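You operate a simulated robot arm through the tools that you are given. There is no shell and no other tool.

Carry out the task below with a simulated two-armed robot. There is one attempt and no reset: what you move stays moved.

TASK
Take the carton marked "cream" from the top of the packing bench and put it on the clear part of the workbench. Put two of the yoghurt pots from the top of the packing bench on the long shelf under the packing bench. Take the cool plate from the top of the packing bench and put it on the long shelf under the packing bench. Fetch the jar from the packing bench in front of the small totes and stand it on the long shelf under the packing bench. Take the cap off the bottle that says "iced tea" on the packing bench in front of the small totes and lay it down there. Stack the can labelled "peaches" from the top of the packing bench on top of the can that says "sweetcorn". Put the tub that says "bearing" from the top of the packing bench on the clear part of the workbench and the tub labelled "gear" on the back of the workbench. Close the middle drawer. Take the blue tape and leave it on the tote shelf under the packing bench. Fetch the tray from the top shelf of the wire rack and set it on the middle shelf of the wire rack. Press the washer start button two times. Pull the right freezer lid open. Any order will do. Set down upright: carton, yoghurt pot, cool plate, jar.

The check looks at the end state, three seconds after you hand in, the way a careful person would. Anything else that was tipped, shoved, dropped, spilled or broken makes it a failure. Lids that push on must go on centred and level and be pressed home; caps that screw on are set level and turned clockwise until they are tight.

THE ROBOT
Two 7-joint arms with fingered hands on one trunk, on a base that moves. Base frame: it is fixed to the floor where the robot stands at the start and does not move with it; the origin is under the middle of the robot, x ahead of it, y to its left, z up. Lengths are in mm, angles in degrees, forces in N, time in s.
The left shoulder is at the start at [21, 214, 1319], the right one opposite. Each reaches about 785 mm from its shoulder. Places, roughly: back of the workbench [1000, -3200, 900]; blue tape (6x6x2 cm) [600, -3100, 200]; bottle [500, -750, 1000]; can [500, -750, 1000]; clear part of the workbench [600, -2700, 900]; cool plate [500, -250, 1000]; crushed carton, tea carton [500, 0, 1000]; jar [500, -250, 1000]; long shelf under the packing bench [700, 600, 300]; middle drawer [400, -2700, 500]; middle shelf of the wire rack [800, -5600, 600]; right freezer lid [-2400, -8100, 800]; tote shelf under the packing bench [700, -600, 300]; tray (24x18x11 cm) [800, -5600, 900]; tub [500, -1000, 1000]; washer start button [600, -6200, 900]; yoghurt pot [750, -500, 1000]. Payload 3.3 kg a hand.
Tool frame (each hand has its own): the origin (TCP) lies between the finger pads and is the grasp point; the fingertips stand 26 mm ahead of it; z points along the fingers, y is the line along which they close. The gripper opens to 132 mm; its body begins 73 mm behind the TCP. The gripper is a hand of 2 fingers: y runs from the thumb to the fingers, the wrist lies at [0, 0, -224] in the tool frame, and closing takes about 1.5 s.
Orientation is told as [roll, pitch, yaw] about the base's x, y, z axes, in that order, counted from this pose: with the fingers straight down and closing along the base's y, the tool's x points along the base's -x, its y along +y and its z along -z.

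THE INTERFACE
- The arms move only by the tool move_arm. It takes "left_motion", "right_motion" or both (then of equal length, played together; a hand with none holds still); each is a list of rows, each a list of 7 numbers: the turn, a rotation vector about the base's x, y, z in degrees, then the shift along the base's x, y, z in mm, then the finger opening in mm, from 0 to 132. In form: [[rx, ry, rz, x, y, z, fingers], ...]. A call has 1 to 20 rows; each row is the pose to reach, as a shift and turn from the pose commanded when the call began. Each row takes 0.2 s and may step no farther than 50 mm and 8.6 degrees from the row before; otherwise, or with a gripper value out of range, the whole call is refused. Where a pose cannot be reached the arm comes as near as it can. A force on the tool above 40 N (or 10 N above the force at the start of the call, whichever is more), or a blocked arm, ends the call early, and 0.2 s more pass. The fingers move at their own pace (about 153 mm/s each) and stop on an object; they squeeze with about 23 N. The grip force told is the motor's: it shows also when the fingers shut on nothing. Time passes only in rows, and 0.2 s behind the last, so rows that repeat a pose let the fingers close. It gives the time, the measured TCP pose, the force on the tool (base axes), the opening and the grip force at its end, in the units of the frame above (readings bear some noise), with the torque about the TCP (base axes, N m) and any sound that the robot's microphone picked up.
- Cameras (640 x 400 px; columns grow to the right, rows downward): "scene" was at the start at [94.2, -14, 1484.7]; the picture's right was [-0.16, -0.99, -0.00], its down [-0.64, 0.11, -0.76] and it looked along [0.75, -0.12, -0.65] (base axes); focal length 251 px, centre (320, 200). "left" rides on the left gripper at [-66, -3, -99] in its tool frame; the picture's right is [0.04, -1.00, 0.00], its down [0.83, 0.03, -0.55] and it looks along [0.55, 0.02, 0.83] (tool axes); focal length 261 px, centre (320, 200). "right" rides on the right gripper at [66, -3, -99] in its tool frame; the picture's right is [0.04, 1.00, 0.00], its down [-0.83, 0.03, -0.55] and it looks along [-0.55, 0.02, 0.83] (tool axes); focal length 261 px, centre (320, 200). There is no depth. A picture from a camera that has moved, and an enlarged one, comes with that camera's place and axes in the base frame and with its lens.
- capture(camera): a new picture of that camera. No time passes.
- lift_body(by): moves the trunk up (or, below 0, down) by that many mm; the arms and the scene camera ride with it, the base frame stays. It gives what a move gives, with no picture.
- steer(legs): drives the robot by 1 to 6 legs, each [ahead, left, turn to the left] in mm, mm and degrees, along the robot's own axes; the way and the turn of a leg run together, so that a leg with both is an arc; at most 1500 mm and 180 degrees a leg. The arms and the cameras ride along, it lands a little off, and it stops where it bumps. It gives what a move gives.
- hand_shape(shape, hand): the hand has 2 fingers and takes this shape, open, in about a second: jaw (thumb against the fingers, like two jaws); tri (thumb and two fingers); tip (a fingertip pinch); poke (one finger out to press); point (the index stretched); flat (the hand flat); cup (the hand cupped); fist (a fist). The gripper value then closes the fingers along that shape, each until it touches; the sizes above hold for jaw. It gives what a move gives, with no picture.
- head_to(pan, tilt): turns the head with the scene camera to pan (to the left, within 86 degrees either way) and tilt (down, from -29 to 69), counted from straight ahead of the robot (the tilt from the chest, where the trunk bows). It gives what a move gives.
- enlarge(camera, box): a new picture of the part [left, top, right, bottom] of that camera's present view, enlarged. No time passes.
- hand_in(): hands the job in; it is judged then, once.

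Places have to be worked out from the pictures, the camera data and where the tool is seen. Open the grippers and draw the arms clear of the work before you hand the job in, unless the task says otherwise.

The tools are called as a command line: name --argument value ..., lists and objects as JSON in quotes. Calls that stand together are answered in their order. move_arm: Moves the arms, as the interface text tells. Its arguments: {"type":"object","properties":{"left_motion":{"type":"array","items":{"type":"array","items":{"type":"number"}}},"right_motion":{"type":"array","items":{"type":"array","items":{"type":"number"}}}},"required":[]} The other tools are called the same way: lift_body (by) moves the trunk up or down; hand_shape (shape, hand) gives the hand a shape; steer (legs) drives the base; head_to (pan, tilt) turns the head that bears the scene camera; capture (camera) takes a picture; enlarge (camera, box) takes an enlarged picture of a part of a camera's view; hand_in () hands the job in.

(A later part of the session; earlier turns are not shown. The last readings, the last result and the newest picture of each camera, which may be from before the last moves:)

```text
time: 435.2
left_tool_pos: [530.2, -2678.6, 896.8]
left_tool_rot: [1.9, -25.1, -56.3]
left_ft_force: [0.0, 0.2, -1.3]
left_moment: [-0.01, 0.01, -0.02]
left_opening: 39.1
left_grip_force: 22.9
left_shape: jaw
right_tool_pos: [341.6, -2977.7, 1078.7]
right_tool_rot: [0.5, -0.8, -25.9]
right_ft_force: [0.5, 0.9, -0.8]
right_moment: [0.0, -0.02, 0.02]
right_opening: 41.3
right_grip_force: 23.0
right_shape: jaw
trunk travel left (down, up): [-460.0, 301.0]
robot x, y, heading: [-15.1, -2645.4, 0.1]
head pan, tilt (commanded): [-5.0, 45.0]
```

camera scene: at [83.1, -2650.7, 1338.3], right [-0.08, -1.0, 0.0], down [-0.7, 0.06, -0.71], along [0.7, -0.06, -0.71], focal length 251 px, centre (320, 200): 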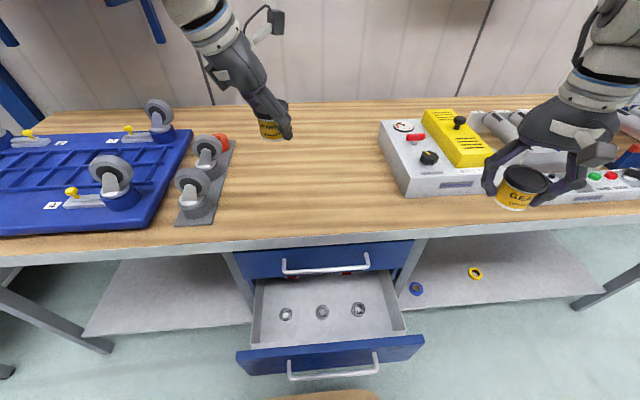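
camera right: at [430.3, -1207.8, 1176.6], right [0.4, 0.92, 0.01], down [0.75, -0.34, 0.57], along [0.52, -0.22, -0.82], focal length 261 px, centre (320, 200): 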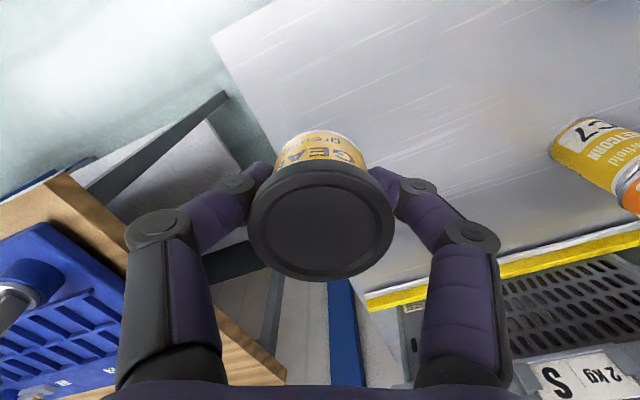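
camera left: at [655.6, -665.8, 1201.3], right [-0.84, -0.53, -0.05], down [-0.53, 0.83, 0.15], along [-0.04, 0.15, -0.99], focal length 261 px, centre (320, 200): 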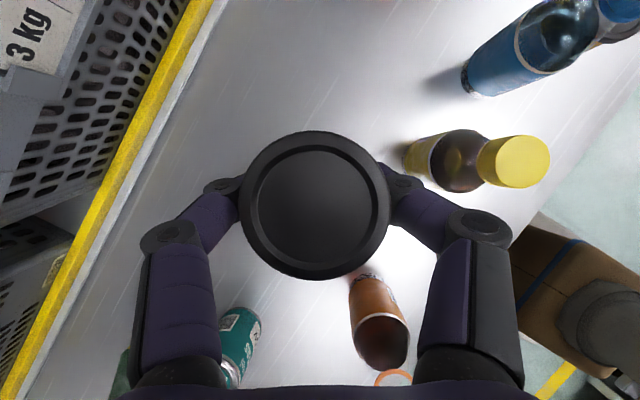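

No contact yet at 897; I check the view before going on.

capture --camera "left"

enlarge --camera "scene" --box '[240, 90, 400, 190]'

```text
taken
camera left: at [534.1, -2696.8, 1015.4], right [-0.84, -0.53, -0.05], down [-0.54, 0.83, 0.15], along [-0.04, 0.15, -0.99], focal length 261 px, centre (320, 200)
```

left: 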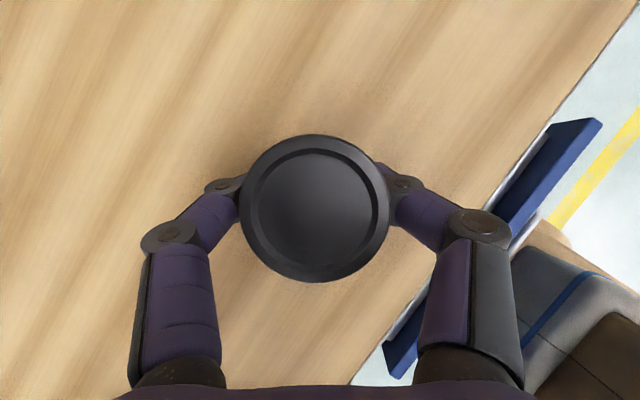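

```text
4.00 times, centred on (320, 140) of scene
camera zoom: at [83.1, -2650.8, 1338.2], right [-0.09, -1.0, 0.0], down [-0.7, 0.06, -0.71], along [0.7, -0.06, -0.71], focal length 1005 px, centre (320, 440)
```

zoom: 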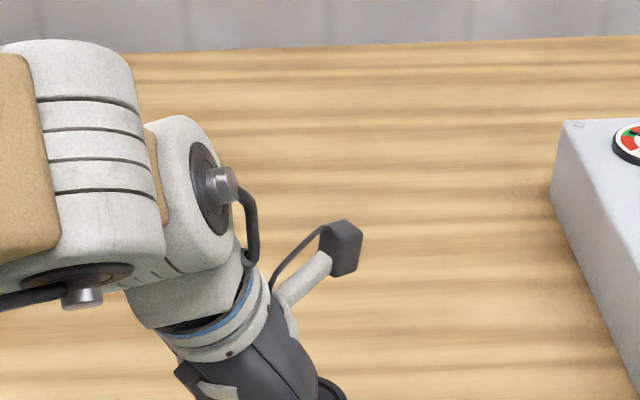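

Not touching yet. I continue in small steps.

move_arm --left_motion '[[0, 0, 0, 0, 0, -3, 20], [0, 0, 0, 0, 0, -6, 20], [0, 0, 0, 0, 0, -6, 20]]'

move_arm --left_motion '[[0, 0, 0, 0, 0, -3, 20], [0, 0, 0, 0, 0, -5, 20], [0, 0, 0, 0, 0, -5, 20]]'

```text
time: 436.1
left_tool_pos: [529.0, -2679.8, 892.0]
left_tool_rot: [1.9, -25.1, -56.4]
left_ft_force: [-0.2, 0.5, -1.4]
left_moment: [0.01, -0.01, -0.03]
left_opening: 39.2
left_grip_force: 22.5
left_shape: jaw
right_tool_pos: [342.3, -2978.5, 1078.8]
right_tool_rot: [0.5, -0.8, -25.9]
right_ft_force: [0.1, -0.5, -1.8]
right_moment: [0.0, -0.03, 0.0]
right_opening: 41.3
right_grip_force: 23.6
right_shape: jaw
trunk travel left (down, up): [-460.0, 301.0]
robot x, y, heading: [-16.6, -2642.7, 0.3]
head pan, tilt (commanded): [-5.0, 45.0]
```

```text
time: 436.9
left_tool_pos: [528.9, -2680.1, 886.5]
left_tool_rot: [2.0, -25.2, -56.4]
left_ft_force: [-0.3, -0.5, 5.1]
left_moment: [-0.09, 0.12, -0.04]
left_opening: 39.7
left_grip_force: 23.3
left_shape: jaw
right_tool_pos: [341.9, -2978.0, 1078.9]
right_tool_rot: [0.5, -0.7, -25.9]
right_ft_force: [0.7, 0.3, -1.5]
right_moment: [-0.01, -0.01, -0.03]
right_opening: 41.5
right_grip_force: 22.5
right_shape: jaw
trunk travel left (down, up): [-460.0, 301.0]
robot x, y, heading: [-19.5, -2644.5, 0.4]
head pan, tilt (commanded): [-5.0, 45.0]
```

Contact at 886.5 – the workbench top is at z≈861 too. I release and lift away.

move_arm --left_motion '[[0, 0, 0, 0, 0, 1, 46], [0, 0, 0, 0, 0, 1, 56], [0, 0, 0, 0, 0, 1, 70], [0, 0, 0, 0, 0, 1, 74], [0, 0, 0, -4, 6, 16, 74], [0, 0, 0, -9, 14, 36, 74], [0, 0, 0, -17, 26, 66, 74], [0, 0, 0, -27, 40, 102, 74], [0, 0, 0, -36, 54, 140, 74]]'

capture --camera "left"

```text
time: 438.9
left_tool_pos: [491.0, -2626.7, 1023.7]
left_tool_rot: [2.0, -25.1, -56.3]
left_ft_force: [-0.6, 0.1, 0.7]
left_moment: [-0.02, 0.0, 0.01]
left_opening: 73.3
left_grip_force: 0.0
left_shape: jaw
right_tool_pos: [342.9, -2977.1, 1078.7]
right_tool_rot: [0.5, -0.9, -25.8]
right_ft_force: [0.0, 0.5, -1.9]
right_moment: [-0.01, -0.02, 0.03]
right_opening: 40.9
right_grip_force: 23.0
right_shape: jaw
trunk travel left (down, up): [-460.0, 301.0]
robot x, y, heading: [-16.8, -2645.3, 0.2]
head pan, tilt (commanded): [-5.0, 45.0]
```

```text
taken
camera left: at [495.9, -2643.1, 1143.7], right [-0.84, -0.53, -0.05], down [-0.54, 0.83, 0.15], along [-0.04, 0.15, -0.99], focal length 261 px, centre (320, 200)
```

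left: 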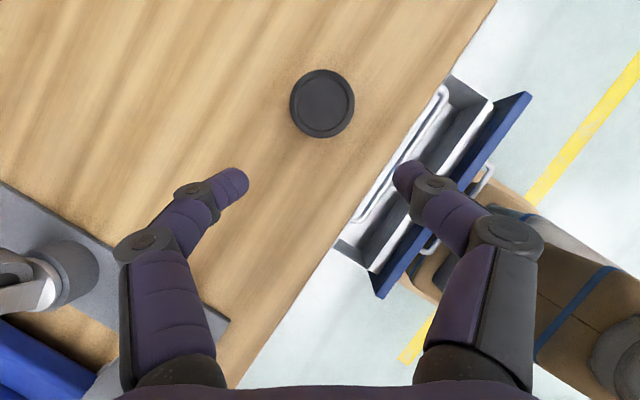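

Bearing tub stands on the clear part. Next, the drawer: I back off and lower the trunk to see its front panel squarely.

steer --legs '[[-330, 0, 0]]'

lift_body --by -260

head_to --pan -3 --tilt 30

capture --camera "scene"

```text
time: 441.0
left_tool_pos: [158.9, -2627.9, 1025.0]
left_tool_rot: [2.1, -25.1, -56.4]
left_ft_force: [-0.9, -0.1, 0.0]
left_moment: [-0.01, 0.0, -0.04]
left_opening: 73.5
left_grip_force: 0.1
left_shape: jaw
right_tool_pos: [9.2, -2979.2, 1078.9]
right_tool_rot: [0.4, -0.9, -26.0]
right_ft_force: [-0.2, 0.7, -1.3]
right_moment: [-0.02, 0.01, -0.04]
right_opening: 41.3
right_grip_force: 22.8
right_shape: jaw
trunk travel left (down, up): [-460.0, 301.0]
robot x, y, heading: [-346.2, -2643.9, 0.1]
head pan, tilt (commanded): [-5.0, 45.0]
```

```text
time: 443.7
left_tool_pos: [160.8, -2627.7, 765.7]
left_tool_rot: [1.9, -25.1, -56.5]
left_ft_force: [-0.3, 0.4, -0.6]
left_moment: [-0.01, 0.0, 0.02]
left_opening: 73.5
left_grip_force: 0.0
left_shape: jaw
right_tool_pos: [9.1, -2979.4, 818.4]
right_tool_rot: [0.5, -0.8, -26.1]
right_ft_force: [0.0, -0.2, -1.3]
right_moment: [-0.02, -0.04, -0.01]
right_opening: 41.0
right_grip_force: 23.0
right_shape: jaw
trunk travel left (down, up): [-200.0, 561.0]
robot x, y, heading: [-350.3, -2642.3, -0.2]
head pan, tilt (commanded): [-5.0, 45.0]
```

```text
time: 444.5
left_tool_pos: [160.3, -2627.3, 764.7]
left_tool_rot: [1.9, -25.0, -56.4]
left_ft_force: [0.6, 0.7, -0.1]
left_moment: [0.02, -0.02, 0.03]
left_opening: 73.8
left_grip_force: 0.1
left_shape: jaw
right_tool_pos: [9.6, -2978.8, 818.8]
right_tool_rot: [0.5, -0.8, -26.1]
right_ft_force: [-0.3, -0.3, -1.7]
right_moment: [-0.01, 0.01, 0.0]
right_opening: 41.2
right_grip_force: 22.8
right_shape: jaw
trunk travel left (down, up): [-200.0, 561.0]
robot x, y, heading: [-350.7, -2644.4, -0.1]
head pan, tilt (commanded): [-3.0, 30.0]
```

```text
taken
camera scene: at [-189.6, -2648.9, 1097.3], right [-0.05, -1.0, 0.0], down [-0.5, 0.03, -0.87], along [0.86, -0.05, -0.5], focal length 251 px, centre (320, 200)
```

scene: 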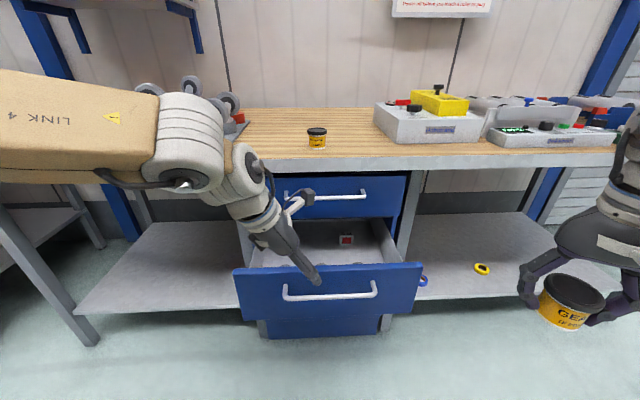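

The drawer panel spans about z 445–644 at x≈265, with the handle near z 590. I move right, turn the left hand to point straight ahead with closed fingers, and will push the panel below the handle.

steer --legs '[[0, -150, 0]]'

move_arm --left_motion '[[0, 0, 8, -5, 0, 0, 20], [0, 0, 16, -10, 0, -10, 0], [0, 0, 24, -15, 0, -20, 0], [0, 0, 32, -20, 0, -30, 0], [0, 0, 40, -25, 0, -45, 0], [0, 0, 48, -30, 0, -60, 0], [0, 0, 56, -35, 0, -75, 0]]'

move_arm --left_motion '[[0, -8, 0, 0, 5, -20, 0], [0, -16, 0, 0, 10, -45, 0], [0, -24, 0, 0, 15, -75, 0], [0, -32, 0, 0, 20, -105, 0], [0, -40, 0, 0, 20, -135, 0], [0, -48, 0, 0, 20, -160, 0], [0, -48, 0, 0, 20, -175, 0]]'

capture --camera "scene"

```text
time: 445.9
left_tool_pos: [159.7, -2782.0, 765.3]
left_tool_rot: [1.9, -25.0, -56.5]
left_ft_force: [0.2, 0.1, -0.7]
left_moment: [-0.01, 0.01, -0.02]
left_opening: 73.7
left_grip_force: 0.1
left_shape: jaw
right_tool_pos: [9.0, -3133.7, 818.7]
right_tool_rot: [0.5, -0.8, -26.2]
right_ft_force: [0.1, 0.3, -1.2]
right_moment: [0.04, 0.0, 0.01]
right_opening: 41.0
right_grip_force: 22.7
right_shape: jaw
trunk travel left (down, up): [-200.0, 561.0]
robot x, y, heading: [-349.2, -2799.3, -0.4]
head pan, tilt (commanded): [-3.0, 30.0]
```

```text
time: 447.5
left_tool_pos: [126.3, -2781.9, 689.2]
left_tool_rot: [1.9, -25.1, -0.3]
left_ft_force: [1.1, -1.0, -0.8]
left_moment: [0.02, 0.0, -0.01]
left_opening: 0.1
left_grip_force: 22.7
left_shape: jaw
right_tool_pos: [10.0, -3132.8, 818.3]
right_tool_rot: [0.6, -0.9, -26.2]
right_ft_force: [-0.7, -0.5, -1.9]
right_moment: [0.0, 0.01, -0.03]
right_opening: 41.4
right_grip_force: 23.5
right_shape: jaw
trunk travel left (down, up): [-200.0, 561.0]
robot x, y, heading: [-347.0, -2798.9, -0.1]
head pan, tilt (commanded): [-3.0, 30.0]
```

```text
time: 449.1
left_tool_pos: [124.2, -2762.5, 513.9]
left_tool_rot: [3.5, -73.1, -1.9]
left_ft_force: [-0.8, -0.2, 0.6]
left_moment: [0.01, -0.01, -0.02]
left_opening: 0.0
left_grip_force: 23.3
left_shape: jaw
left hand out of reach, approached as far as the arm can: row 4, 5
right_tool_pos: [9.5, -3132.9, 820.0]
right_tool_rot: [0.6, -0.8, -26.2]
right_ft_force: [-0.7, -0.1, -1.2]
right_moment: [-0.01, 0.04, 0.01]
right_opening: 41.2
right_grip_force: 23.2
right_shape: jaw
trunk travel left (down, up): [-200.0, 561.0]
robot x, y, heading: [-350.4, -2797.0, -0.3]
head pan, tilt (commanded): [-3.0, 30.0]
```

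```text
taken
camera scene: at [-189.8, -2802.8, 1097.4], right [-0.05, -1.0, 0.0], down [-0.5, 0.03, -0.87], along [0.86, -0.05, -0.5], focal length 251 px, centre (320, 200)
```

scene: 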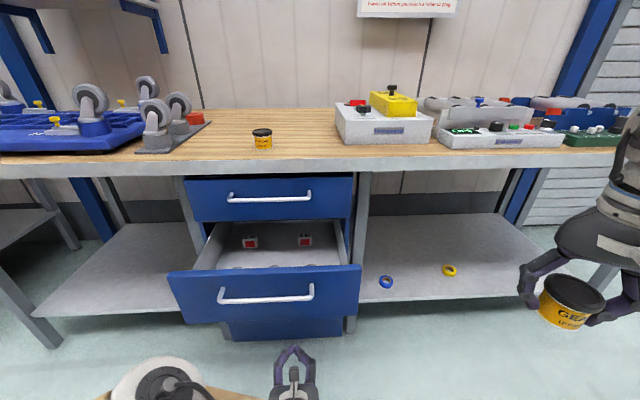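

I centre the hand on the drawer (y≈−2692) and approach by driving.

move_arm --left_motion '[[0, 0, 0, 0, 25, 0, 0], [0, 0, 0, 0, 50, 0, 0], [0, 0, 0, 0, 70, 5, 0]]'

steer --legs '[[85, 0, 0.3]]'

capture --camera "scene"

```text
time: 449.9
left_tool_pos: [125.9, -2693.6, 519.7]
left_tool_rot: [3.2, -73.1, -1.7]
left_ft_force: [0.1, 0.4, -0.5]
left_moment: [0.0, -0.01, 0.01]
left_opening: 0.0
left_grip_force: 23.0
left_shape: jaw
right_tool_pos: [8.3, -3133.7, 818.9]
right_tool_rot: [0.5, -0.9, -26.1]
right_ft_force: [-0.2, 0.7, -2.0]
right_moment: [0.03, 0.01, 0.01]
right_opening: 41.2
right_grip_force: 23.6
right_shape: jaw
trunk travel left (down, up): [-200.0, 561.0]
robot x, y, heading: [-349.9, -2799.4, -0.2]
head pan, tilt (commanded): [-3.0, 30.0]
```

```text
time: 450.9
left_tool_pos: [210.1, -2689.3, 520.5]
left_tool_rot: [3.3, -73.2, -1.3]
left_ft_force: [1.3, 0.2, 0.5]
left_moment: [0.01, 0.01, 0.03]
left_opening: 0.0
left_grip_force: 23.5
left_shape: jaw
right_tool_pos: [96.7, -3130.8, 817.2]
right_tool_rot: [0.4, -0.8, -25.8]
right_ft_force: [0.6, -0.9, -0.7]
right_moment: [0.05, 0.03, 0.0]
right_opening: 41.2
right_grip_force: 23.2
right_shape: jaw
trunk travel left (down, up): [-200.0, 561.0]
robot x, y, heading: [-265.9, -2801.1, 0.2]
head pan, tilt (commanded): [-3.0, 30.0]
```

```text
taken
camera scene: at [-104.5, -2801.8, 1097.3], right [-0.05, -1.0, 0.0], down [-0.5, 0.02, -0.87], along [0.86, -0.04, -0.5], focal length 251 px, centre (320, 200)
```

scene: 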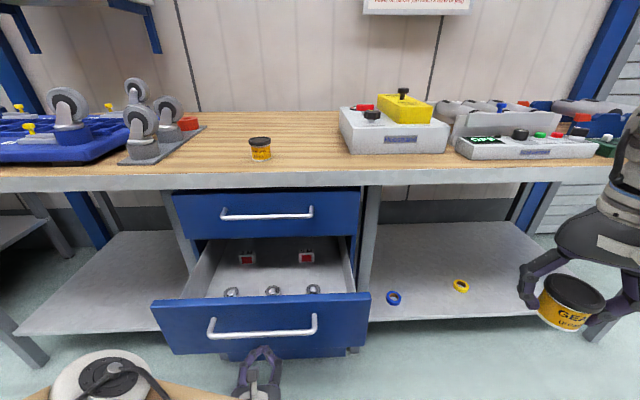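

The fingertips face the panel below the handle. I push by driving forward.

steer --legs '[[90, 0, 0]]'

steer --legs '[[50, 0, 0]]'

capture --camera "scene"

```text
time: 452.0
left_tool_pos: [300.8, -2689.2, 519.5]
left_tool_rot: [3.3, -73.1, -1.2]
left_ft_force: [-0.8, -0.8, -0.4]
left_moment: [-0.03, 0.0, -0.02]
left_opening: 0.0
left_grip_force: 23.1
left_shape: jaw
right_tool_pos: [187.3, -3128.9, 818.5]
right_tool_rot: [0.5, -0.8, -25.8]
right_ft_force: [-0.2, -1.4, -1.5]
right_moment: [0.0, -0.01, 0.03]
right_opening: 41.2
right_grip_force: 22.6
right_shape: jaw
trunk travel left (down, up): [-200.0, 561.0]
robot x, y, heading: [-171.1, -2791.3, 0.1]
head pan, tilt (commanded): [-3.0, 30.0]
```

```text
time: 453.0
left_tool_pos: [352.4, -2688.9, 519.6]
left_tool_rot: [3.3, -73.1, -1.4]
left_ft_force: [0.5, 0.0, 0.0]
left_moment: [-0.02, 0.0, -0.01]
left_opening: 0.0
left_grip_force: 23.0
left_shape: jaw
right_tool_pos: [237.3, -3129.7, 818.6]
right_tool_rot: [0.5, -0.7, -25.8]
right_ft_force: [0.1, -0.2, -1.5]
right_moment: [0.0, -0.01, 0.03]
right_opening: 41.3
right_grip_force: 23.2
right_shape: jaw
trunk travel left (down, up): [-200.0, 561.0]
robot x, y, heading: [-122.3, -2799.3, -0.0]
head pan, tilt (commanded): [-3.0, 30.0]
```

```text
taken
camera scene: at [36.8, -2801.2, 1097.3], right [-0.05, -1.0, 0.0], down [-0.5, 0.02, -0.87], along [0.86, -0.04, -0.5], focal length 251 px, centre (320, 200)
```

scene: 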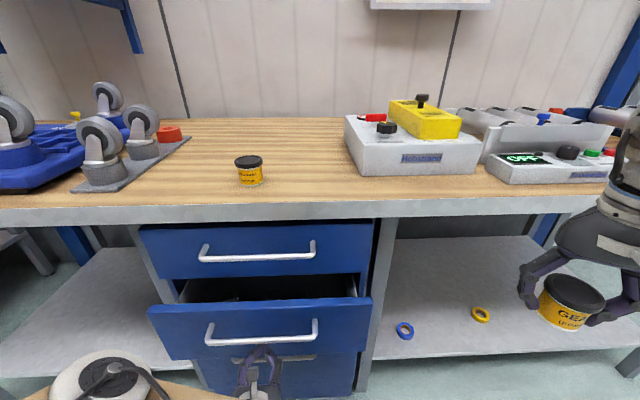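

The drawer is sliding in; some 40 mm remain. I keep pushing.

steer --legs '[[35, 0, 0]]'

capture --camera "scene"

```text
time: 453.8
left_tool_pos: [387.2, -2688.8, 519.7]
left_tool_rot: [3.5, -73.2, -1.4]
left_ft_force: [0.2, 0.1, -0.1]
left_moment: [0.01, -0.03, 0.01]
left_opening: 0.1
left_grip_force: 23.5
left_shape: jaw
right_tool_pos: [272.8, -3129.8, 818.3]
right_tool_rot: [0.4, -0.6, -25.8]
right_ft_force: [0.1, 0.1, -0.8]
right_moment: [0.01, 0.02, -0.04]
right_opening: 41.3
right_grip_force: 22.9
right_shape: jaw
trunk travel left (down, up): [-200.0, 561.0]
robot x, y, heading: [-91.1, -2800.4, 0.3]
head pan, tilt (commanded): [-3.0, 30.0]
```

```text
taken
camera scene: at [71.8, -2801.1, 1097.3], right [-0.05, -1.0, 0.0], down [-0.5, 0.02, -0.87], along [0.86, -0.04, -0.5], focal length 251 px, centre (320, 200)
```

scene: 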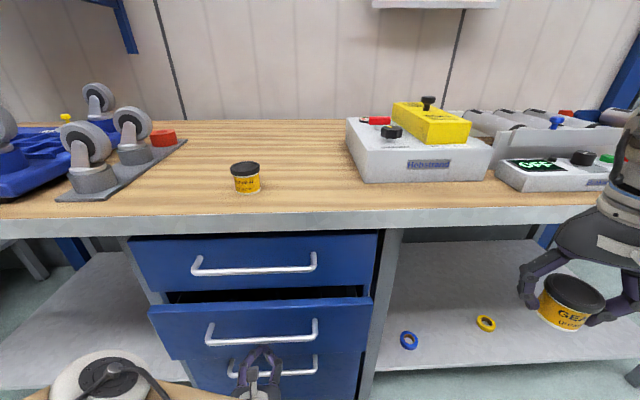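

steer --legs '[[20, 0, 0]]'

enlarge --camera "scene" --box '[100, 200, 420, 400]'

```text
time: 454.6
left_tool_pos: [407.4, -2687.1, 519.8]
left_tool_rot: [3.4, -73.1, -1.4]
left_ft_force: [0.0, 0.6, -1.1]
left_moment: [0.01, 0.02, 0.01]
left_opening: 0.0
left_grip_force: 23.5
left_shape: jaw
right_tool_pos: [292.4, -3130.0, 818.0]
right_tool_rot: [0.5, -0.7, -25.8]
right_ft_force: [0.3, -0.7, -1.7]
right_moment: [-0.02, -0.02, 0.03]
right_opening: 41.4
right_grip_force: 23.0
right_shape: jaw
trunk travel left (down, up): [-200.0, 561.0]
robot x, y, heading: [-66.6, -2793.7, 0.2]
head pan, tilt (commanded): [-3.0, 30.0]
```

```text
2.00 times, centred on (260, 300) of scene
camera zoom: at [91.9, -2800.9, 1097.3], right [-0.05, -1.0, 0.0], down [-0.5, 0.02, -0.87], along [0.86, -0.04, -0.5], focal length 502 px, centre (440, 0)
```

zoom: 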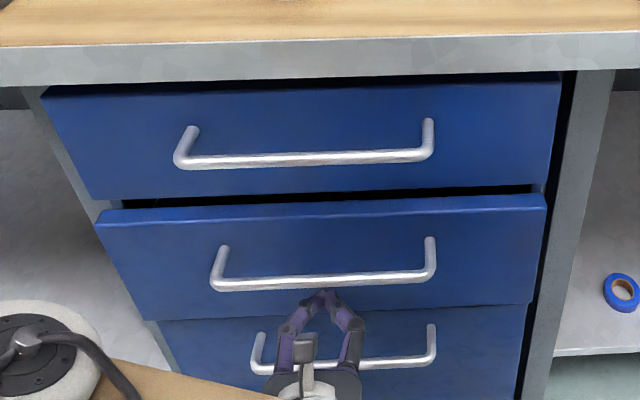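

Almost flush; I push until it stops.

steer --legs '[[15, 0, 0]]'

enlarge --camera "scene" --box '[100, 200, 420, 400]'

```text
time: 455.4
left_tool_pos: [422.6, -2688.3, 519.2]
left_tool_rot: [3.5, -73.1, -1.3]
left_ft_force: [-0.7, 0.1, -0.9]
left_moment: [0.0, 0.02, 0.04]
left_opening: 0.2
left_grip_force: 23.2
left_shape: jaw
right_tool_pos: [309.3, -3130.1, 818.2]
right_tool_rot: [0.6, -0.8, -25.7]
right_ft_force: [0.4, 0.9, -1.2]
right_moment: [0.01, 0.0, 0.02]
right_opening: 41.3
right_grip_force: 23.0
right_shape: jaw
trunk travel left (down, up): [-200.0, 561.0]
robot x, y, heading: [-52.7, -2794.0, 0.3]
head pan, tilt (commanded): [-3.0, 30.0]
```

```text
2.00 times, centred on (260, 300) of scene
camera zoom: at [106.9, -2800.8, 1097.4], right [-0.05, -1.0, 0.0], down [-0.5, 0.02, -0.87], along [0.86, -0.04, -0.5], focal length 502 px, centre (440, 0)
```

zoom: 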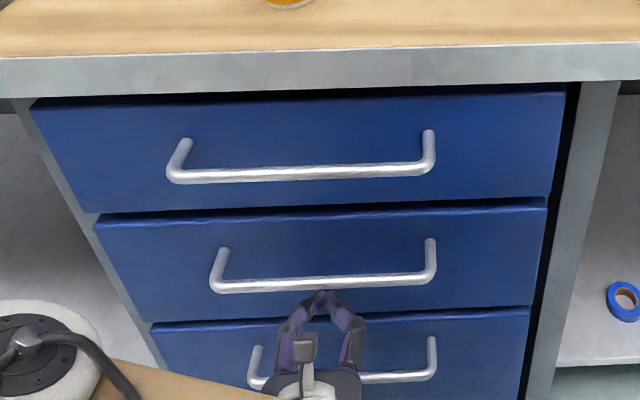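

Now the gaps above and below the middle drawer look alike. I push a last bit to be sure it is home.

steer --legs '[[12, 0, 0]]'

enlarge --camera "scene" --box '[100, 200, 420, 400]'

```text
time: 456.2
left_tool_pos: [423.0, -2691.1, 515.6]
left_tool_rot: [2.7, -72.3, -1.2]
left_ft_force: [-7.5, 0.4, 0.7]
left_moment: [0.0, 0.0, 0.05]
left_opening: 0.0
left_grip_force: 22.6
left_shape: jaw
right_tool_pos: [315.3, -3129.0, 818.7]
right_tool_rot: [0.5, -0.8, -25.9]
right_ft_force: [0.5, -0.5, -1.8]
right_moment: [0.0, 0.02, 0.03]
right_opening: 41.0
right_grip_force: 22.7
right_shape: jaw
trunk travel left (down, up): [-200.0, 561.0]
robot x, y, heading: [-45.7, -2799.4, 0.1]
head pan, tilt (commanded): [-3.0, 30.0]
stopped in leg 1: the force on the tool passed its limit at 55 N (the readings are from after the stop); the commanded pose is now the measured one
```

```text
2.00 times, centred on (260, 300) of scene
camera zoom: at [113.1, -2800.6, 1097.5], right [-0.05, -1.0, 0.0], down [-0.5, 0.02, -0.87], along [0.87, -0.04, -0.5], focal length 502 px, centre (440, 0)
```

zoom: 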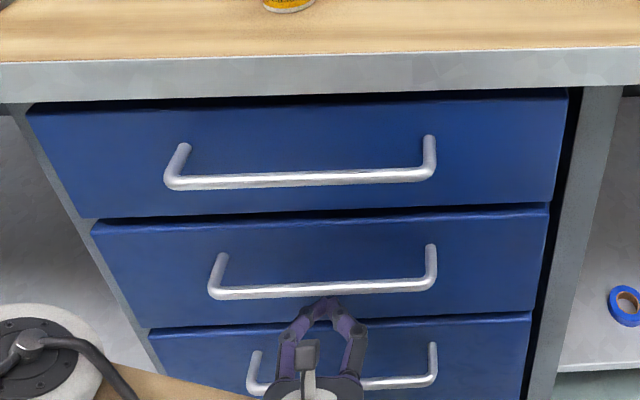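

The drawer is fully closed. Next I set the gear tub down near the bench front (to re-grip it with the left hand for the far reach to the back). I back off, raise the trunk, and go to about (100, −2459).

steer --legs '[[-200, 0, 0]]'

lift_body --by 260

move_arm --left_motion '[[0, 0, 0, 0, 0, 40, 0], [0, 0, 0, 0, 0, 80, 0], [0, 0, 0, 0, 0, 120, 0], [0, 0, 0, 0, 0, 160, 0], [0, 0, 0, 0, 0, 200, 0], [0, 0, 0, 0, 0, 240, 0], [0, 0, 0, 0, 0, 280, 0], [0, 0, 0, 0, 0, 310, 0]]'

steer --legs '[[0, 340, 0], [345, 0, 0]]'

head_to --pan -25 --tilt 45

capture --camera "scene"

```text
time: 457.8
left_tool_pos: [222.0, -2692.3, 515.2]
left_tool_rot: [2.8, -72.4, -1.2]
left_ft_force: [-0.7, -0.4, 0.1]
left_moment: [-0.02, -0.02, 0.03]
left_opening: 0.0
left_grip_force: 23.2
left_shape: jaw
right_tool_pos: [113.0, -3130.4, 818.1]
right_tool_rot: [0.4, -0.8, -25.8]
right_ft_force: [-0.2, 0.6, -1.7]
right_moment: [-0.02, 0.01, 0.03]
right_opening: 41.2
right_grip_force: 23.0
right_shape: jaw
trunk travel left (down, up): [-200.0, 561.0]
robot x, y, heading: [-245.8, -2798.5, 0.1]
head pan, tilt (commanded): [-3.0, 30.0]
```

```text
time: 460.4
left_tool_pos: [221.8, -2693.4, 774.5]
left_tool_rot: [2.7, -72.5, -1.1]
left_ft_force: [1.0, 0.8, -0.3]
left_moment: [-0.01, 0.01, -0.03]
left_opening: 0.0
left_grip_force: 22.4
left_shape: jaw
right_tool_pos: [112.3, -3131.3, 1077.5]
right_tool_rot: [0.6, -0.8, -25.9]
right_ft_force: [0.3, 0.1, -1.5]
right_moment: [-0.03, -0.01, 0.0]
right_opening: 41.1
right_grip_force: 22.8
right_shape: jaw
trunk travel left (down, up): [-460.0, 301.0]
robot x, y, heading: [-245.3, -2796.0, 0.1]
head pan, tilt (commanded): [-3.0, 30.0]
```

```text
time: 462.2
left_tool_pos: [222.8, -2691.4, 1063.8]
left_tool_rot: [2.8, -72.4, -1.3]
left_ft_force: [0.0, 0.0, -0.8]
left_moment: [-0.04, 0.02, 0.02]
left_opening: 0.3
left_grip_force: 22.2
left_shape: jaw
left hand out of reach, approached as far as the arm can: row 8
right_tool_pos: [113.3, -3131.1, 1078.8]
right_tool_rot: [0.3, -0.8, -25.9]
right_ft_force: [-0.3, 0.0, -1.6]
right_moment: [-0.01, 0.02, 0.0]
right_opening: 41.2
right_grip_force: 23.4
right_shape: jaw
trunk travel left (down, up): [-460.0, 301.0]
robot x, y, heading: [-244.9, -2796.2, 0.3]
head pan, tilt (commanded): [-3.0, 30.0]
```

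```text
time: 466.3
left_tool_pos: [571.9, -2353.3, 1063.5]
left_tool_rot: [2.7, -72.4, -1.1]
left_ft_force: [0.7, -0.5, -0.8]
left_moment: [0.02, 0.0, -0.02]
left_opening: 0.1
left_grip_force: 22.9
left_shape: jaw
right_tool_pos: [461.7, -2790.4, 1078.4]
right_tool_rot: [0.5, -0.8, -26.0]
right_ft_force: [0.8, 0.0, -2.1]
right_moment: [-0.03, 0.0, -0.02]
right_opening: 41.4
right_grip_force: 22.8
right_shape: jaw
trunk travel left (down, up): [-460.0, 301.0]
robot x, y, heading: [103.3, -2457.6, 0.4]
head pan, tilt (commanded): [-3.0, 30.0]
```

```text
time: 467.2
left_tool_pos: [571.3, -2352.2, 1063.8]
left_tool_rot: [2.7, -72.4, -1.1]
left_ft_force: [-0.3, 0.5, 1.0]
left_moment: [0.01, 0.0, 0.0]
left_opening: 0.1
left_grip_force: 23.2
left_shape: jaw
right_tool_pos: [462.5, -2790.9, 1079.3]
right_tool_rot: [0.5, -0.8, -25.9]
right_ft_force: [0.2, -0.2, -1.4]
right_moment: [0.0, 0.0, -0.03]
right_opening: 41.2
right_grip_force: 22.9
right_shape: jaw
trunk travel left (down, up): [-460.0, 301.0]
robot x, y, heading: [105.6, -2457.3, 0.1]
head pan, tilt (commanded): [-25.0, 45.0]
```

```text
taken
camera scene: at [194.8, -2491.5, 1338.2], right [-0.42, -0.91, 0.0], down [-0.64, 0.3, -0.71], along [0.64, -0.3, -0.71], focal length 251 px, centre (320, 200)
```

scene: 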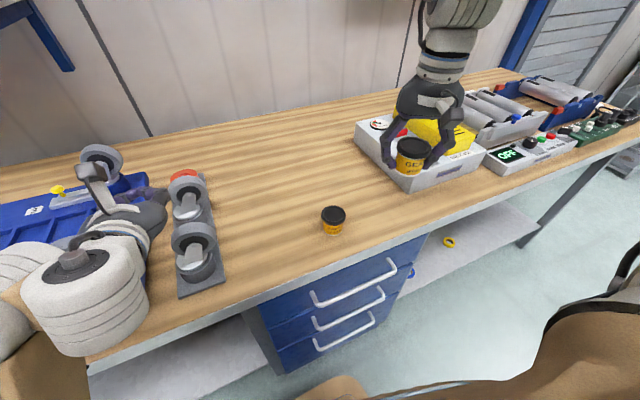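

I lower the gear tub with the right hand to about (490, −2795).

move_arm --right_motion '[[0, 0, 0, 4, -1, -12, 20], [0, 0, 0, 9, -2, -30, 20], [0, 0, 0, 14, -3, -52, 20], [0, 0, 0, 19, -4, -76, 20], [0, 0, 0, 24, -4, -100, 20], [0, 0, 0, 28, -4, -124, 20], [0, 0, 0, 28, -4, -146, 20], [0, 0, 0, 28, -4, -164, 20], [0, 0, 0, 28, -4, -178, 20], [0, 0, 0, 28, -4, -184, 20]]'

move_arm --right_motion '[[0, 0, 0, 0, 0, -3, 20], [0, 0, 0, 0, 0, -6, 20], [0, 0, 0, 0, 0, -8, 20], [0, 0, 0, 0, 0, -8, 20]]'

```text
time: 469.4
left_tool_pos: [570.9, -2352.5, 1063.5]
left_tool_rot: [2.7, -72.4, -1.1]
left_ft_force: [0.6, -0.1, 0.1]
left_moment: [-0.01, 0.0, 0.02]
left_opening: 0.5
left_grip_force: 22.9
left_shape: jaw
right_tool_pos: [489.1, -2794.7, 894.3]
right_tool_rot: [0.5, -0.8, -25.9]
right_ft_force: [0.2, -0.1, -1.9]
right_moment: [0.0, -0.03, 0.0]
right_opening: 41.2
right_grip_force: 23.1
right_shape: jaw
trunk travel left (down, up): [-460.0, 301.0]
robot x, y, heading: [102.8, -2456.3, 0.3]
head pan, tilt (commanded): [-25.0, 45.0]
```

```text
time: 470.4
left_tool_pos: [570.7, -2352.3, 1064.4]
left_tool_rot: [2.6, -72.3, -1.2]
left_ft_force: [-0.5, -0.6, -0.2]
left_moment: [-0.02, 0.01, -0.04]
left_opening: 0.1
left_grip_force: 23.1
left_shape: jaw
right_tool_pos: [489.3, -2794.4, 886.6]
right_tool_rot: [0.6, -0.9, -25.9]
right_ft_force: [1.0, -3.2, 11.0]
right_moment: [-0.16, 0.06, 0.02]
right_opening: 41.4
right_grip_force: 23.3
right_shape: jaw
trunk travel left (down, up): [-460.0, 301.0]
robot x, y, heading: [101.0, -2458.2, 0.2]
head pan, tilt (commanded): [-25.0, 45.0]
```

Contact (12 N). Release and lift the right hand.

move_arm --right_motion '[[0, 0, 0, 0, 0, 2, 50], [0, 0, 0, 0, 0, 2, 62], [0, 0, 0, 0, 0, 2, 74], [0, 0, 0, 0, 0, 2, 76], [0, 0, 0, 0, 0, 25, 76], [0, 0, 0, 0, 0, 65, 76], [0, 0, 0, 0, 0, 110, 76], [0, 0, 0, 0, 0, 155, 76], [0, 0, 0, 0, 0, 190, 76]]'

capture --camera "right"

```text
time: 472.4
left_tool_pos: [571.6, -2350.7, 1065.1]
left_tool_rot: [2.7, -72.4, -1.0]
left_ft_force: [-0.1, 0.0, -0.2]
left_moment: [0.02, -0.01, -0.02]
left_opening: 0.2
left_grip_force: 22.7
left_shape: jaw
right_tool_pos: [489.7, -2796.2, 1075.0]
right_tool_rot: [0.5, -0.7, -25.9]
right_ft_force: [0.6, 0.4, -0.5]
right_moment: [0.0, -0.03, -0.05]
right_opening: 75.7
right_grip_force: 0.2
right_shape: jaw
trunk travel left (down, up): [-460.0, 301.0]
robot x, y, heading: [106.1, -2459.1, 0.2]
head pan, tilt (commanded): [-25.0, 45.0]
```

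```text
taken
camera right: at [429.7, -2770.1, 1172.7], right [0.4, 0.92, 0.01], down [0.76, -0.33, 0.56], along [0.52, -0.22, -0.83], focal length 261 px, centre (320, 200)
```

right: 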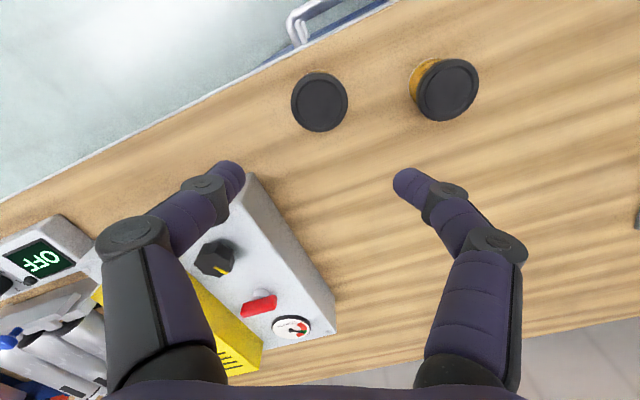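

Both tubs stand upright. I back off and shift right so the left hand (level, pointing forward) faces the gear tub.

steer --legs '[[-205, 0, 0], [0, -447, 0]]'

move_arm --left_motion '[[0, 1, 0, 0, 0, -30, 40], [0, 2, 0, 0, 0, -65, 80], [0, 3, 0, 0, 0, -100, 80], [0, 4, 0, 0, 0, -135, 80], [0, 4, 0, 0, 0, -160, 80], [0, 4, 0, 0, 0, -170, 80]]'

capture --camera "left"

```text
time: 476.3
left_tool_pos: [366.8, -2804.1, 1064.3]
left_tool_rot: [2.8, -72.4, -1.3]
left_ft_force: [0.7, 0.6, -0.4]
left_moment: [0.02, 0.0, 0.01]
left_opening: 0.0
left_grip_force: 23.0
left_shape: jaw
right_tool_pos: [286.0, -3247.9, 1074.3]
right_tool_rot: [0.5, -0.8, -25.9]
right_ft_force: [0.0, 0.6, -0.6]
right_moment: [0.02, 0.02, -0.01]
right_opening: 75.7
right_grip_force: 0.1
right_shape: jaw
trunk travel left (down, up): [-460.0, 301.0]
robot x, y, heading: [-99.5, -2908.5, -0.0]
head pan, tilt (commanded): [-25.0, 45.0]
```

```text
time: 477.7
left_tool_pos: [365.3, -2801.1, 894.5]
left_tool_rot: [2.2, -68.4, -0.9]
left_ft_force: [0.3, -1.0, -0.1]
left_moment: [-0.01, 0.0, -0.01]
left_opening: 79.6
left_grip_force: 0.0
left_shape: jaw
right_tool_pos: [285.3, -3247.4, 1074.1]
right_tool_rot: [0.5, -0.7, -25.9]
right_ft_force: [-1.0, -0.7, 0.2]
right_moment: [0.04, -0.02, 0.0]
right_opening: 75.5
right_grip_force: 0.1
right_shape: jaw
trunk travel left (down, up): [-460.0, 301.0]
robot x, y, heading: [-105.4, -2906.0, 0.1]
head pan, tilt (commanded): [-25.0, 45.0]
```

```text
taken
camera left: at [299.0, -2807.1, 992.6], right [0.01, -1.0, -0.05], down [-0.82, 0.02, -0.57], along [0.57, 0.05, -0.82], focal length 261 px, centre (320, 200)
```

left: 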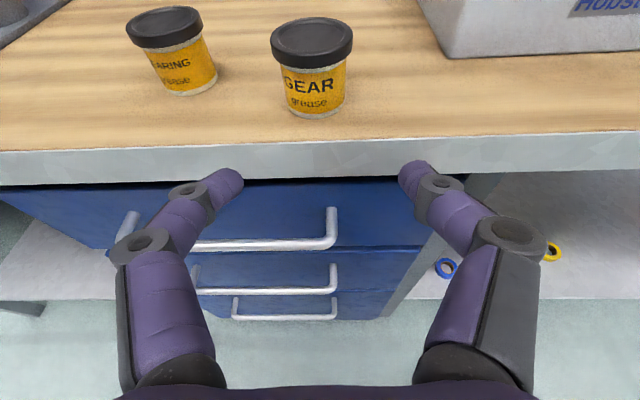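

The gear tub is straight ahead at (487, −2795). I advance the open hand around it.

move_arm --left_motion '[[0, 0, 0, 25, 2, 0, 78], [0, 0, 0, 55, 4, 0, 78], [0, 0, 0, 85, 6, -1, 78], [0, 0, 0, 108, 6, -2, 78], [0, 0, 0, 119, 6, -2, 78], [0, 0, 0, 119, 6, -2, 78]]'

capture --camera "left"

```text
time: 479.1
left_tool_pos: [486.3, -2795.1, 891.3]
left_tool_rot: [2.4, -68.3, -1.0]
left_ft_force: [0.4, -0.1, -0.1]
left_moment: [0.0, 0.0, 0.0]
left_opening: 78.3
left_grip_force: 0.0
left_shape: jaw
right_tool_pos: [285.9, -3248.2, 1073.4]
right_tool_rot: [0.5, -0.8, -25.9]
right_ft_force: [0.9, 1.4, -0.2]
right_moment: [0.02, 0.02, 0.03]
right_opening: 75.4
right_grip_force: 0.0
right_shape: jaw
trunk travel left (down, up): [-460.0, 301.0]
robot x, y, heading: [-105.4, -2906.8, -0.0]
head pan, tilt (commanded): [-25.0, 45.0]
```

```text
taken
camera left: at [419.0, -2801.5, 990.3], right [0.01, -1.0, -0.05], down [-0.82, 0.02, -0.57], along [0.57, 0.05, -0.82], focal length 261 px, centre (320, 200)
```

left: 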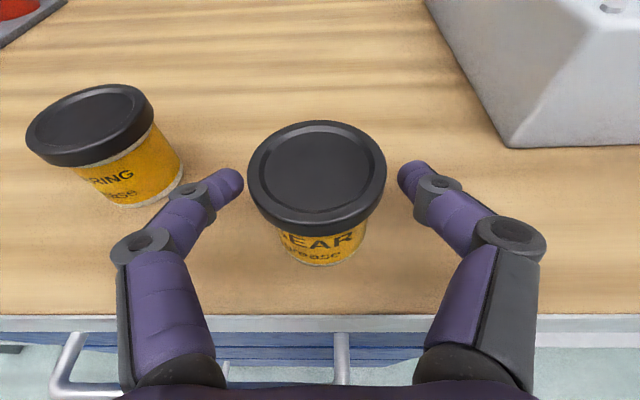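

Well centred. I close the fingers slowly.

move_arm --left_motion '[[0, 0, 0, -3, 0, 0, 66], [0, 0, 0, -4, 0, 0, 56], [0, 0, 0, -4, 0, 0, 46], [0, 0, 0, -4, 0, 0, 36], [0, 0, 0, -4, 0, 0, 26], [0, 0, 0, -4, 0, 0, 20], [0, 0, 0, -4, 0, 0, 20]]'

capture --camera "left"

```text
time: 480.7
left_tool_pos: [482.6, -2795.3, 891.1]
left_tool_rot: [2.3, -68.4, -1.0]
left_ft_force: [-0.6, -0.1, -0.8]
left_moment: [-0.01, -0.01, 0.02]
left_opening: 39.2
left_grip_force: 23.4
left_shape: jaw
right_tool_pos: [286.6, -3246.8, 1074.9]
right_tool_rot: [0.6, -0.8, -25.9]
right_ft_force: [-0.6, 0.7, -0.3]
right_moment: [0.02, 0.03, 0.0]
right_opening: 75.6
right_grip_force: 0.0
right_shape: jaw
trunk travel left (down, up): [-460.0, 301.0]
robot x, y, heading: [-100.9, -2907.4, 0.2]
head pan, tilt (commanded): [-25.0, 45.0]
```

```text
taken
camera left: at [414.7, -2801.4, 990.8], right [0.01, -1.0, -0.05], down [-0.82, 0.02, -0.57], along [0.57, 0.05, -0.82], focal length 261 px, centre (320, 200)
```

left: 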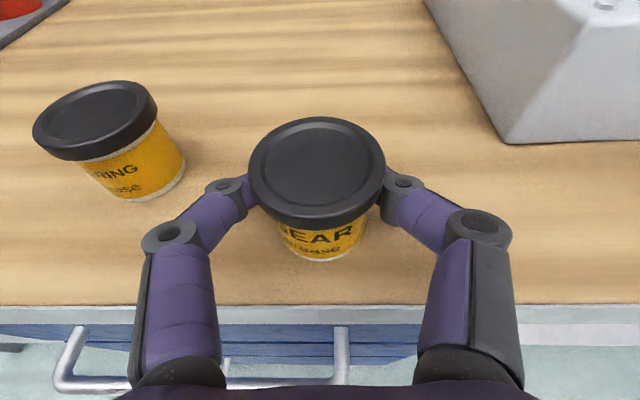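

Firm grip. I lift the tub, raise the hand, drive forward to x≈145, then lower the trunk so the arm can stretch far back.

move_arm --left_motion '[[0, 0, 0, 0, 0, 4, 20], [0, 0, 0, 0, 0, 11, 20], [0, 0, 0, 0, 0, 20, 20], [0, 0, 0, 0, 0, 32, 20], [0, 0, 0, 0, 0, 48, 20], [0, 0, 0, 0, 0, 66, 20], [0, 0, 0, 0, 0, 86, 20], [0, 0, 0, 0, 0, 106, 20], [0, 0, 0, 0, 0, 126, 20], [0, 0, 0, 0, 0, 146, 20], [0, 0, 0, 0, 0, 166, 20], [0, 0, 0, 0, 0, 184, 20], [0, 0, 0, 0, 0, 196, 20], [0, 0, 0, 0, 0, 200, 20]]'

steer --legs '[[245, 0, 0]]'

lift_body --by -150

head_to --pan 15 --tilt 35

capture --camera "scene"

```text
time: 483.7
left_tool_pos: [480.7, -2797.2, 1092.4]
left_tool_rot: [2.5, -68.4, -1.1]
left_ft_force: [-0.2, 0.4, -1.7]
left_moment: [0.02, 0.01, 0.0]
left_opening: 39.2
left_grip_force: 23.0
left_shape: jaw
right_tool_pos: [285.1, -3246.6, 1073.9]
right_tool_rot: [0.4, -0.8, -26.0]
right_ft_force: [0.1, 0.1, -0.1]
right_moment: [-0.02, 0.01, -0.03]
right_opening: 75.5
right_grip_force: 0.2
right_shape: jaw
trunk travel left (down, up): [-460.0, 301.0]
robot x, y, heading: [-100.2, -2905.7, 0.0]
head pan, tilt (commanded): [-25.0, 45.0]
```

```text
time: 485.5
left_tool_pos: [728.0, -2796.5, 1092.5]
left_tool_rot: [2.6, -68.3, -1.0]
left_ft_force: [0.7, 0.1, -1.5]
left_moment: [-0.02, 0.01, 0.01]
left_opening: 39.2
left_grip_force: 22.6
left_shape: jaw
right_tool_pos: [533.2, -3246.2, 1074.4]
right_tool_rot: [0.4, -0.7, -25.9]
right_ft_force: [1.2, -0.2, -0.1]
right_moment: [-0.04, 0.04, -0.04]
right_opening: 75.6
right_grip_force: 0.1
right_shape: jaw
trunk travel left (down, up): [-460.0, 301.0]
robot x, y, heading: [142.6, -2906.5, -0.0]
head pan, tilt (commanded): [-25.0, 45.0]
```

```text
time: 487.3
left_tool_pos: [726.4, -2795.5, 943.7]
left_tool_rot: [2.2, -68.5, -0.8]
left_ft_force: [-0.4, 0.8, -1.8]
left_moment: [0.0, 0.0, 0.0]
left_opening: 39.1
left_grip_force: 22.9
left_shape: jaw
right_tool_pos: [532.7, -3245.2, 927.4]
right_tool_rot: [0.6, -1.3, -25.9]
right_ft_force: [9.0, -1.5, 32.9]
right_moment: [-1.59, 0.62, 0.5]
right_opening: 74.9
right_grip_force: 0.0
right_shape: jaw
trunk travel left (down, up): [-310.0, 451.0]
robot x, y, heading: [144.2, -2908.1, 0.1]
head pan, tilt (commanded): [-25.0, 45.0]
```

```text
time: 488.4
left_tool_pos: [725.3, -2795.3, 942.5]
left_tool_rot: [2.1, -68.4, -0.6]
left_ft_force: [0.0, 0.0, -2.1]
left_moment: [0.01, 0.0, -0.01]
left_opening: 39.1
left_grip_force: 22.8
left_shape: jaw
right_tool_pos: [529.6, -3244.3, 926.0]
right_tool_rot: [0.5, -0.9, -26.1]
right_ft_force: [9.8, -1.2, 46.7]
right_moment: [-2.22, 0.9, 0.43]
right_opening: 74.0
right_grip_force: 0.1
right_shape: jaw
trunk travel left (down, up): [-310.0, 451.0]
robot x, y, heading: [141.7, -2906.5, -0.1]
head pan, tilt (commanded): [15.0, 35.0]
```

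```text
taken
camera scene: at [267.1, -2881.8, 1202.0], right [0.26, -0.97, 0.0], down [-0.55, -0.15, -0.82], along [0.79, 0.21, -0.57], focal length 251 px, centre (320, 200)
```

scene: 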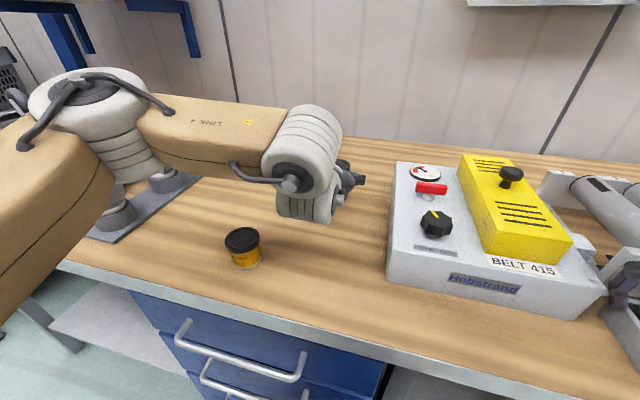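

The right hand came down on a device during the lowering (47 N). I raise it at once.

move_arm --right_motion '[[0, 0, 0, 0, 0, 25, 75], [0, 0, 0, 0, 0, 70, 75], [0, 0, 0, -10, 0, 115, 75], [0, 0, 0, -30, 0, 150, 75], [0, 0, 0, -60, 0, 170, 75]]'

head_to --pan -45 --tilt 35

capture --camera "scene"

capture --camera "right"

```text
time: 489.6
left_tool_pos: [726.9, -2795.2, 943.0]
left_tool_rot: [2.3, -68.4, -1.0]
left_ft_force: [0.1, -0.4, -1.9]
left_moment: [-0.01, 0.0, 0.03]
left_opening: 38.7
left_grip_force: 23.1
left_shape: jaw
right_tool_pos: [447.1, -3245.1, 1031.4]
right_tool_rot: [0.8, -1.0, -26.0]
right_ft_force: [0.0, -0.1, 0.2]
right_moment: [0.02, 0.03, -0.01]
right_opening: 75.0
right_grip_force: 0.0
right_shape: jaw
right hand out of reach, approached as far as the arm can: row 2, 3, 4, 5
trunk travel left (down, up): [-310.0, 451.0]
robot x, y, heading: [140.5, -2906.3, 0.0]
head pan, tilt (commanded): [15.0, 35.0]
```

```text
time: 490.9
left_tool_pos: [726.7, -2796.6, 941.8]
left_tool_rot: [2.5, -68.4, -1.0]
left_ft_force: [-0.8, -0.7, -1.8]
left_moment: [-0.01, 0.02, -0.04]
left_opening: 38.7
left_grip_force: 22.9
left_shape: jaw
right_tool_pos: [448.3, -3245.1, 1032.3]
right_tool_rot: [0.7, -0.8, -26.0]
right_ft_force: [0.2, 0.4, 0.0]
right_moment: [-0.03, -0.02, -0.04]
right_opening: 74.9
right_grip_force: 0.1
right_shape: jaw
trunk travel left (down, up): [-310.0, 451.0]
robot x, y, heading: [141.3, -2905.5, 0.1]
head pan, tilt (commanded): [-45.0, 35.0]
```

```text
taken
camera scene: at [246.2, -2969.2, 1201.8], right [-0.7, -0.71, 0.0], down [-0.41, 0.4, -0.82], along [0.58, -0.58, -0.57], focal length 251 px, centre (320, 200)
```

scene: 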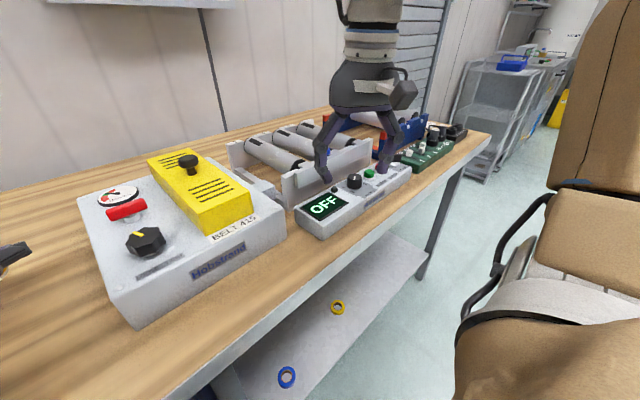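

```text
taken
camera right: at [387.1, -3219.9, 1129.0], right [0.4, 0.92, 0.01], down [0.75, -0.34, 0.57], along [0.52, -0.22, -0.82], focal length 261 px, centre (320, 200)
```

right: 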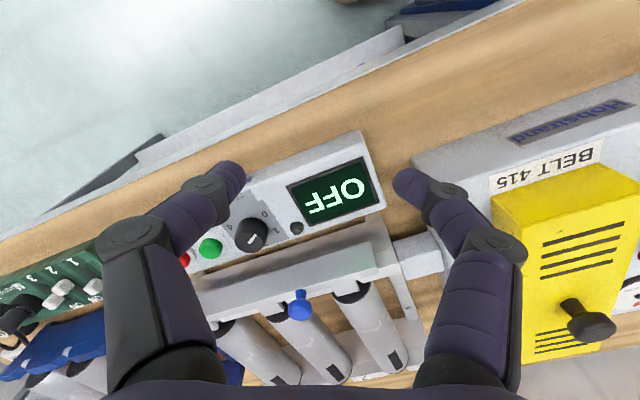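

The devices look unchanged (display still OFF, nothing displaced). I now stretch the left arm with the gear tub toward the back.

move_arm --left_motion '[[0, 0, 0, 10, 0, 0, 20], [0, 0, 0, 28, 0, 0, 20], [0, 0, 0, 50, 0, 0, 20], [0, 0, 0, 75, 0, 0, 20], [0, 0, 0, 100, 0, -3, 20], [0, 0, 0, 125, 0, -6, 20], [0, 0, 0, 148, 0, -9, 20], [0, 0, 0, 168, 0, -12, 20], [0, 0, 0, 185, 0, -15, 20], [0, 0, 0, 200, 0, -18, 20]]'

```text
time: 493.1
left_tool_pos: [912.2, -2795.5, 928.3]
left_tool_rot: [2.5, -68.4, -1.1]
left_ft_force: [0.2, -0.6, -0.7]
left_moment: [-0.03, 0.0, 0.0]
left_opening: 38.9
left_grip_force: 22.7
left_shape: jaw
left hand out of reach, approached as far as the arm can: row 10
right_tool_pos: [447.8, -3245.3, 1031.4]
right_tool_rot: [0.9, -1.0, -26.0]
right_ft_force: [0.6, 0.6, 0.3]
right_moment: [-0.01, 0.01, -0.02]
right_opening: 75.0
right_grip_force: 0.0
right_shape: jaw
trunk travel left (down, up): [-310.0, 451.0]
robot x, y, heading: [141.9, -2907.6, 0.0]
head pan, tilt (commanded): [-45.0, 35.0]
```

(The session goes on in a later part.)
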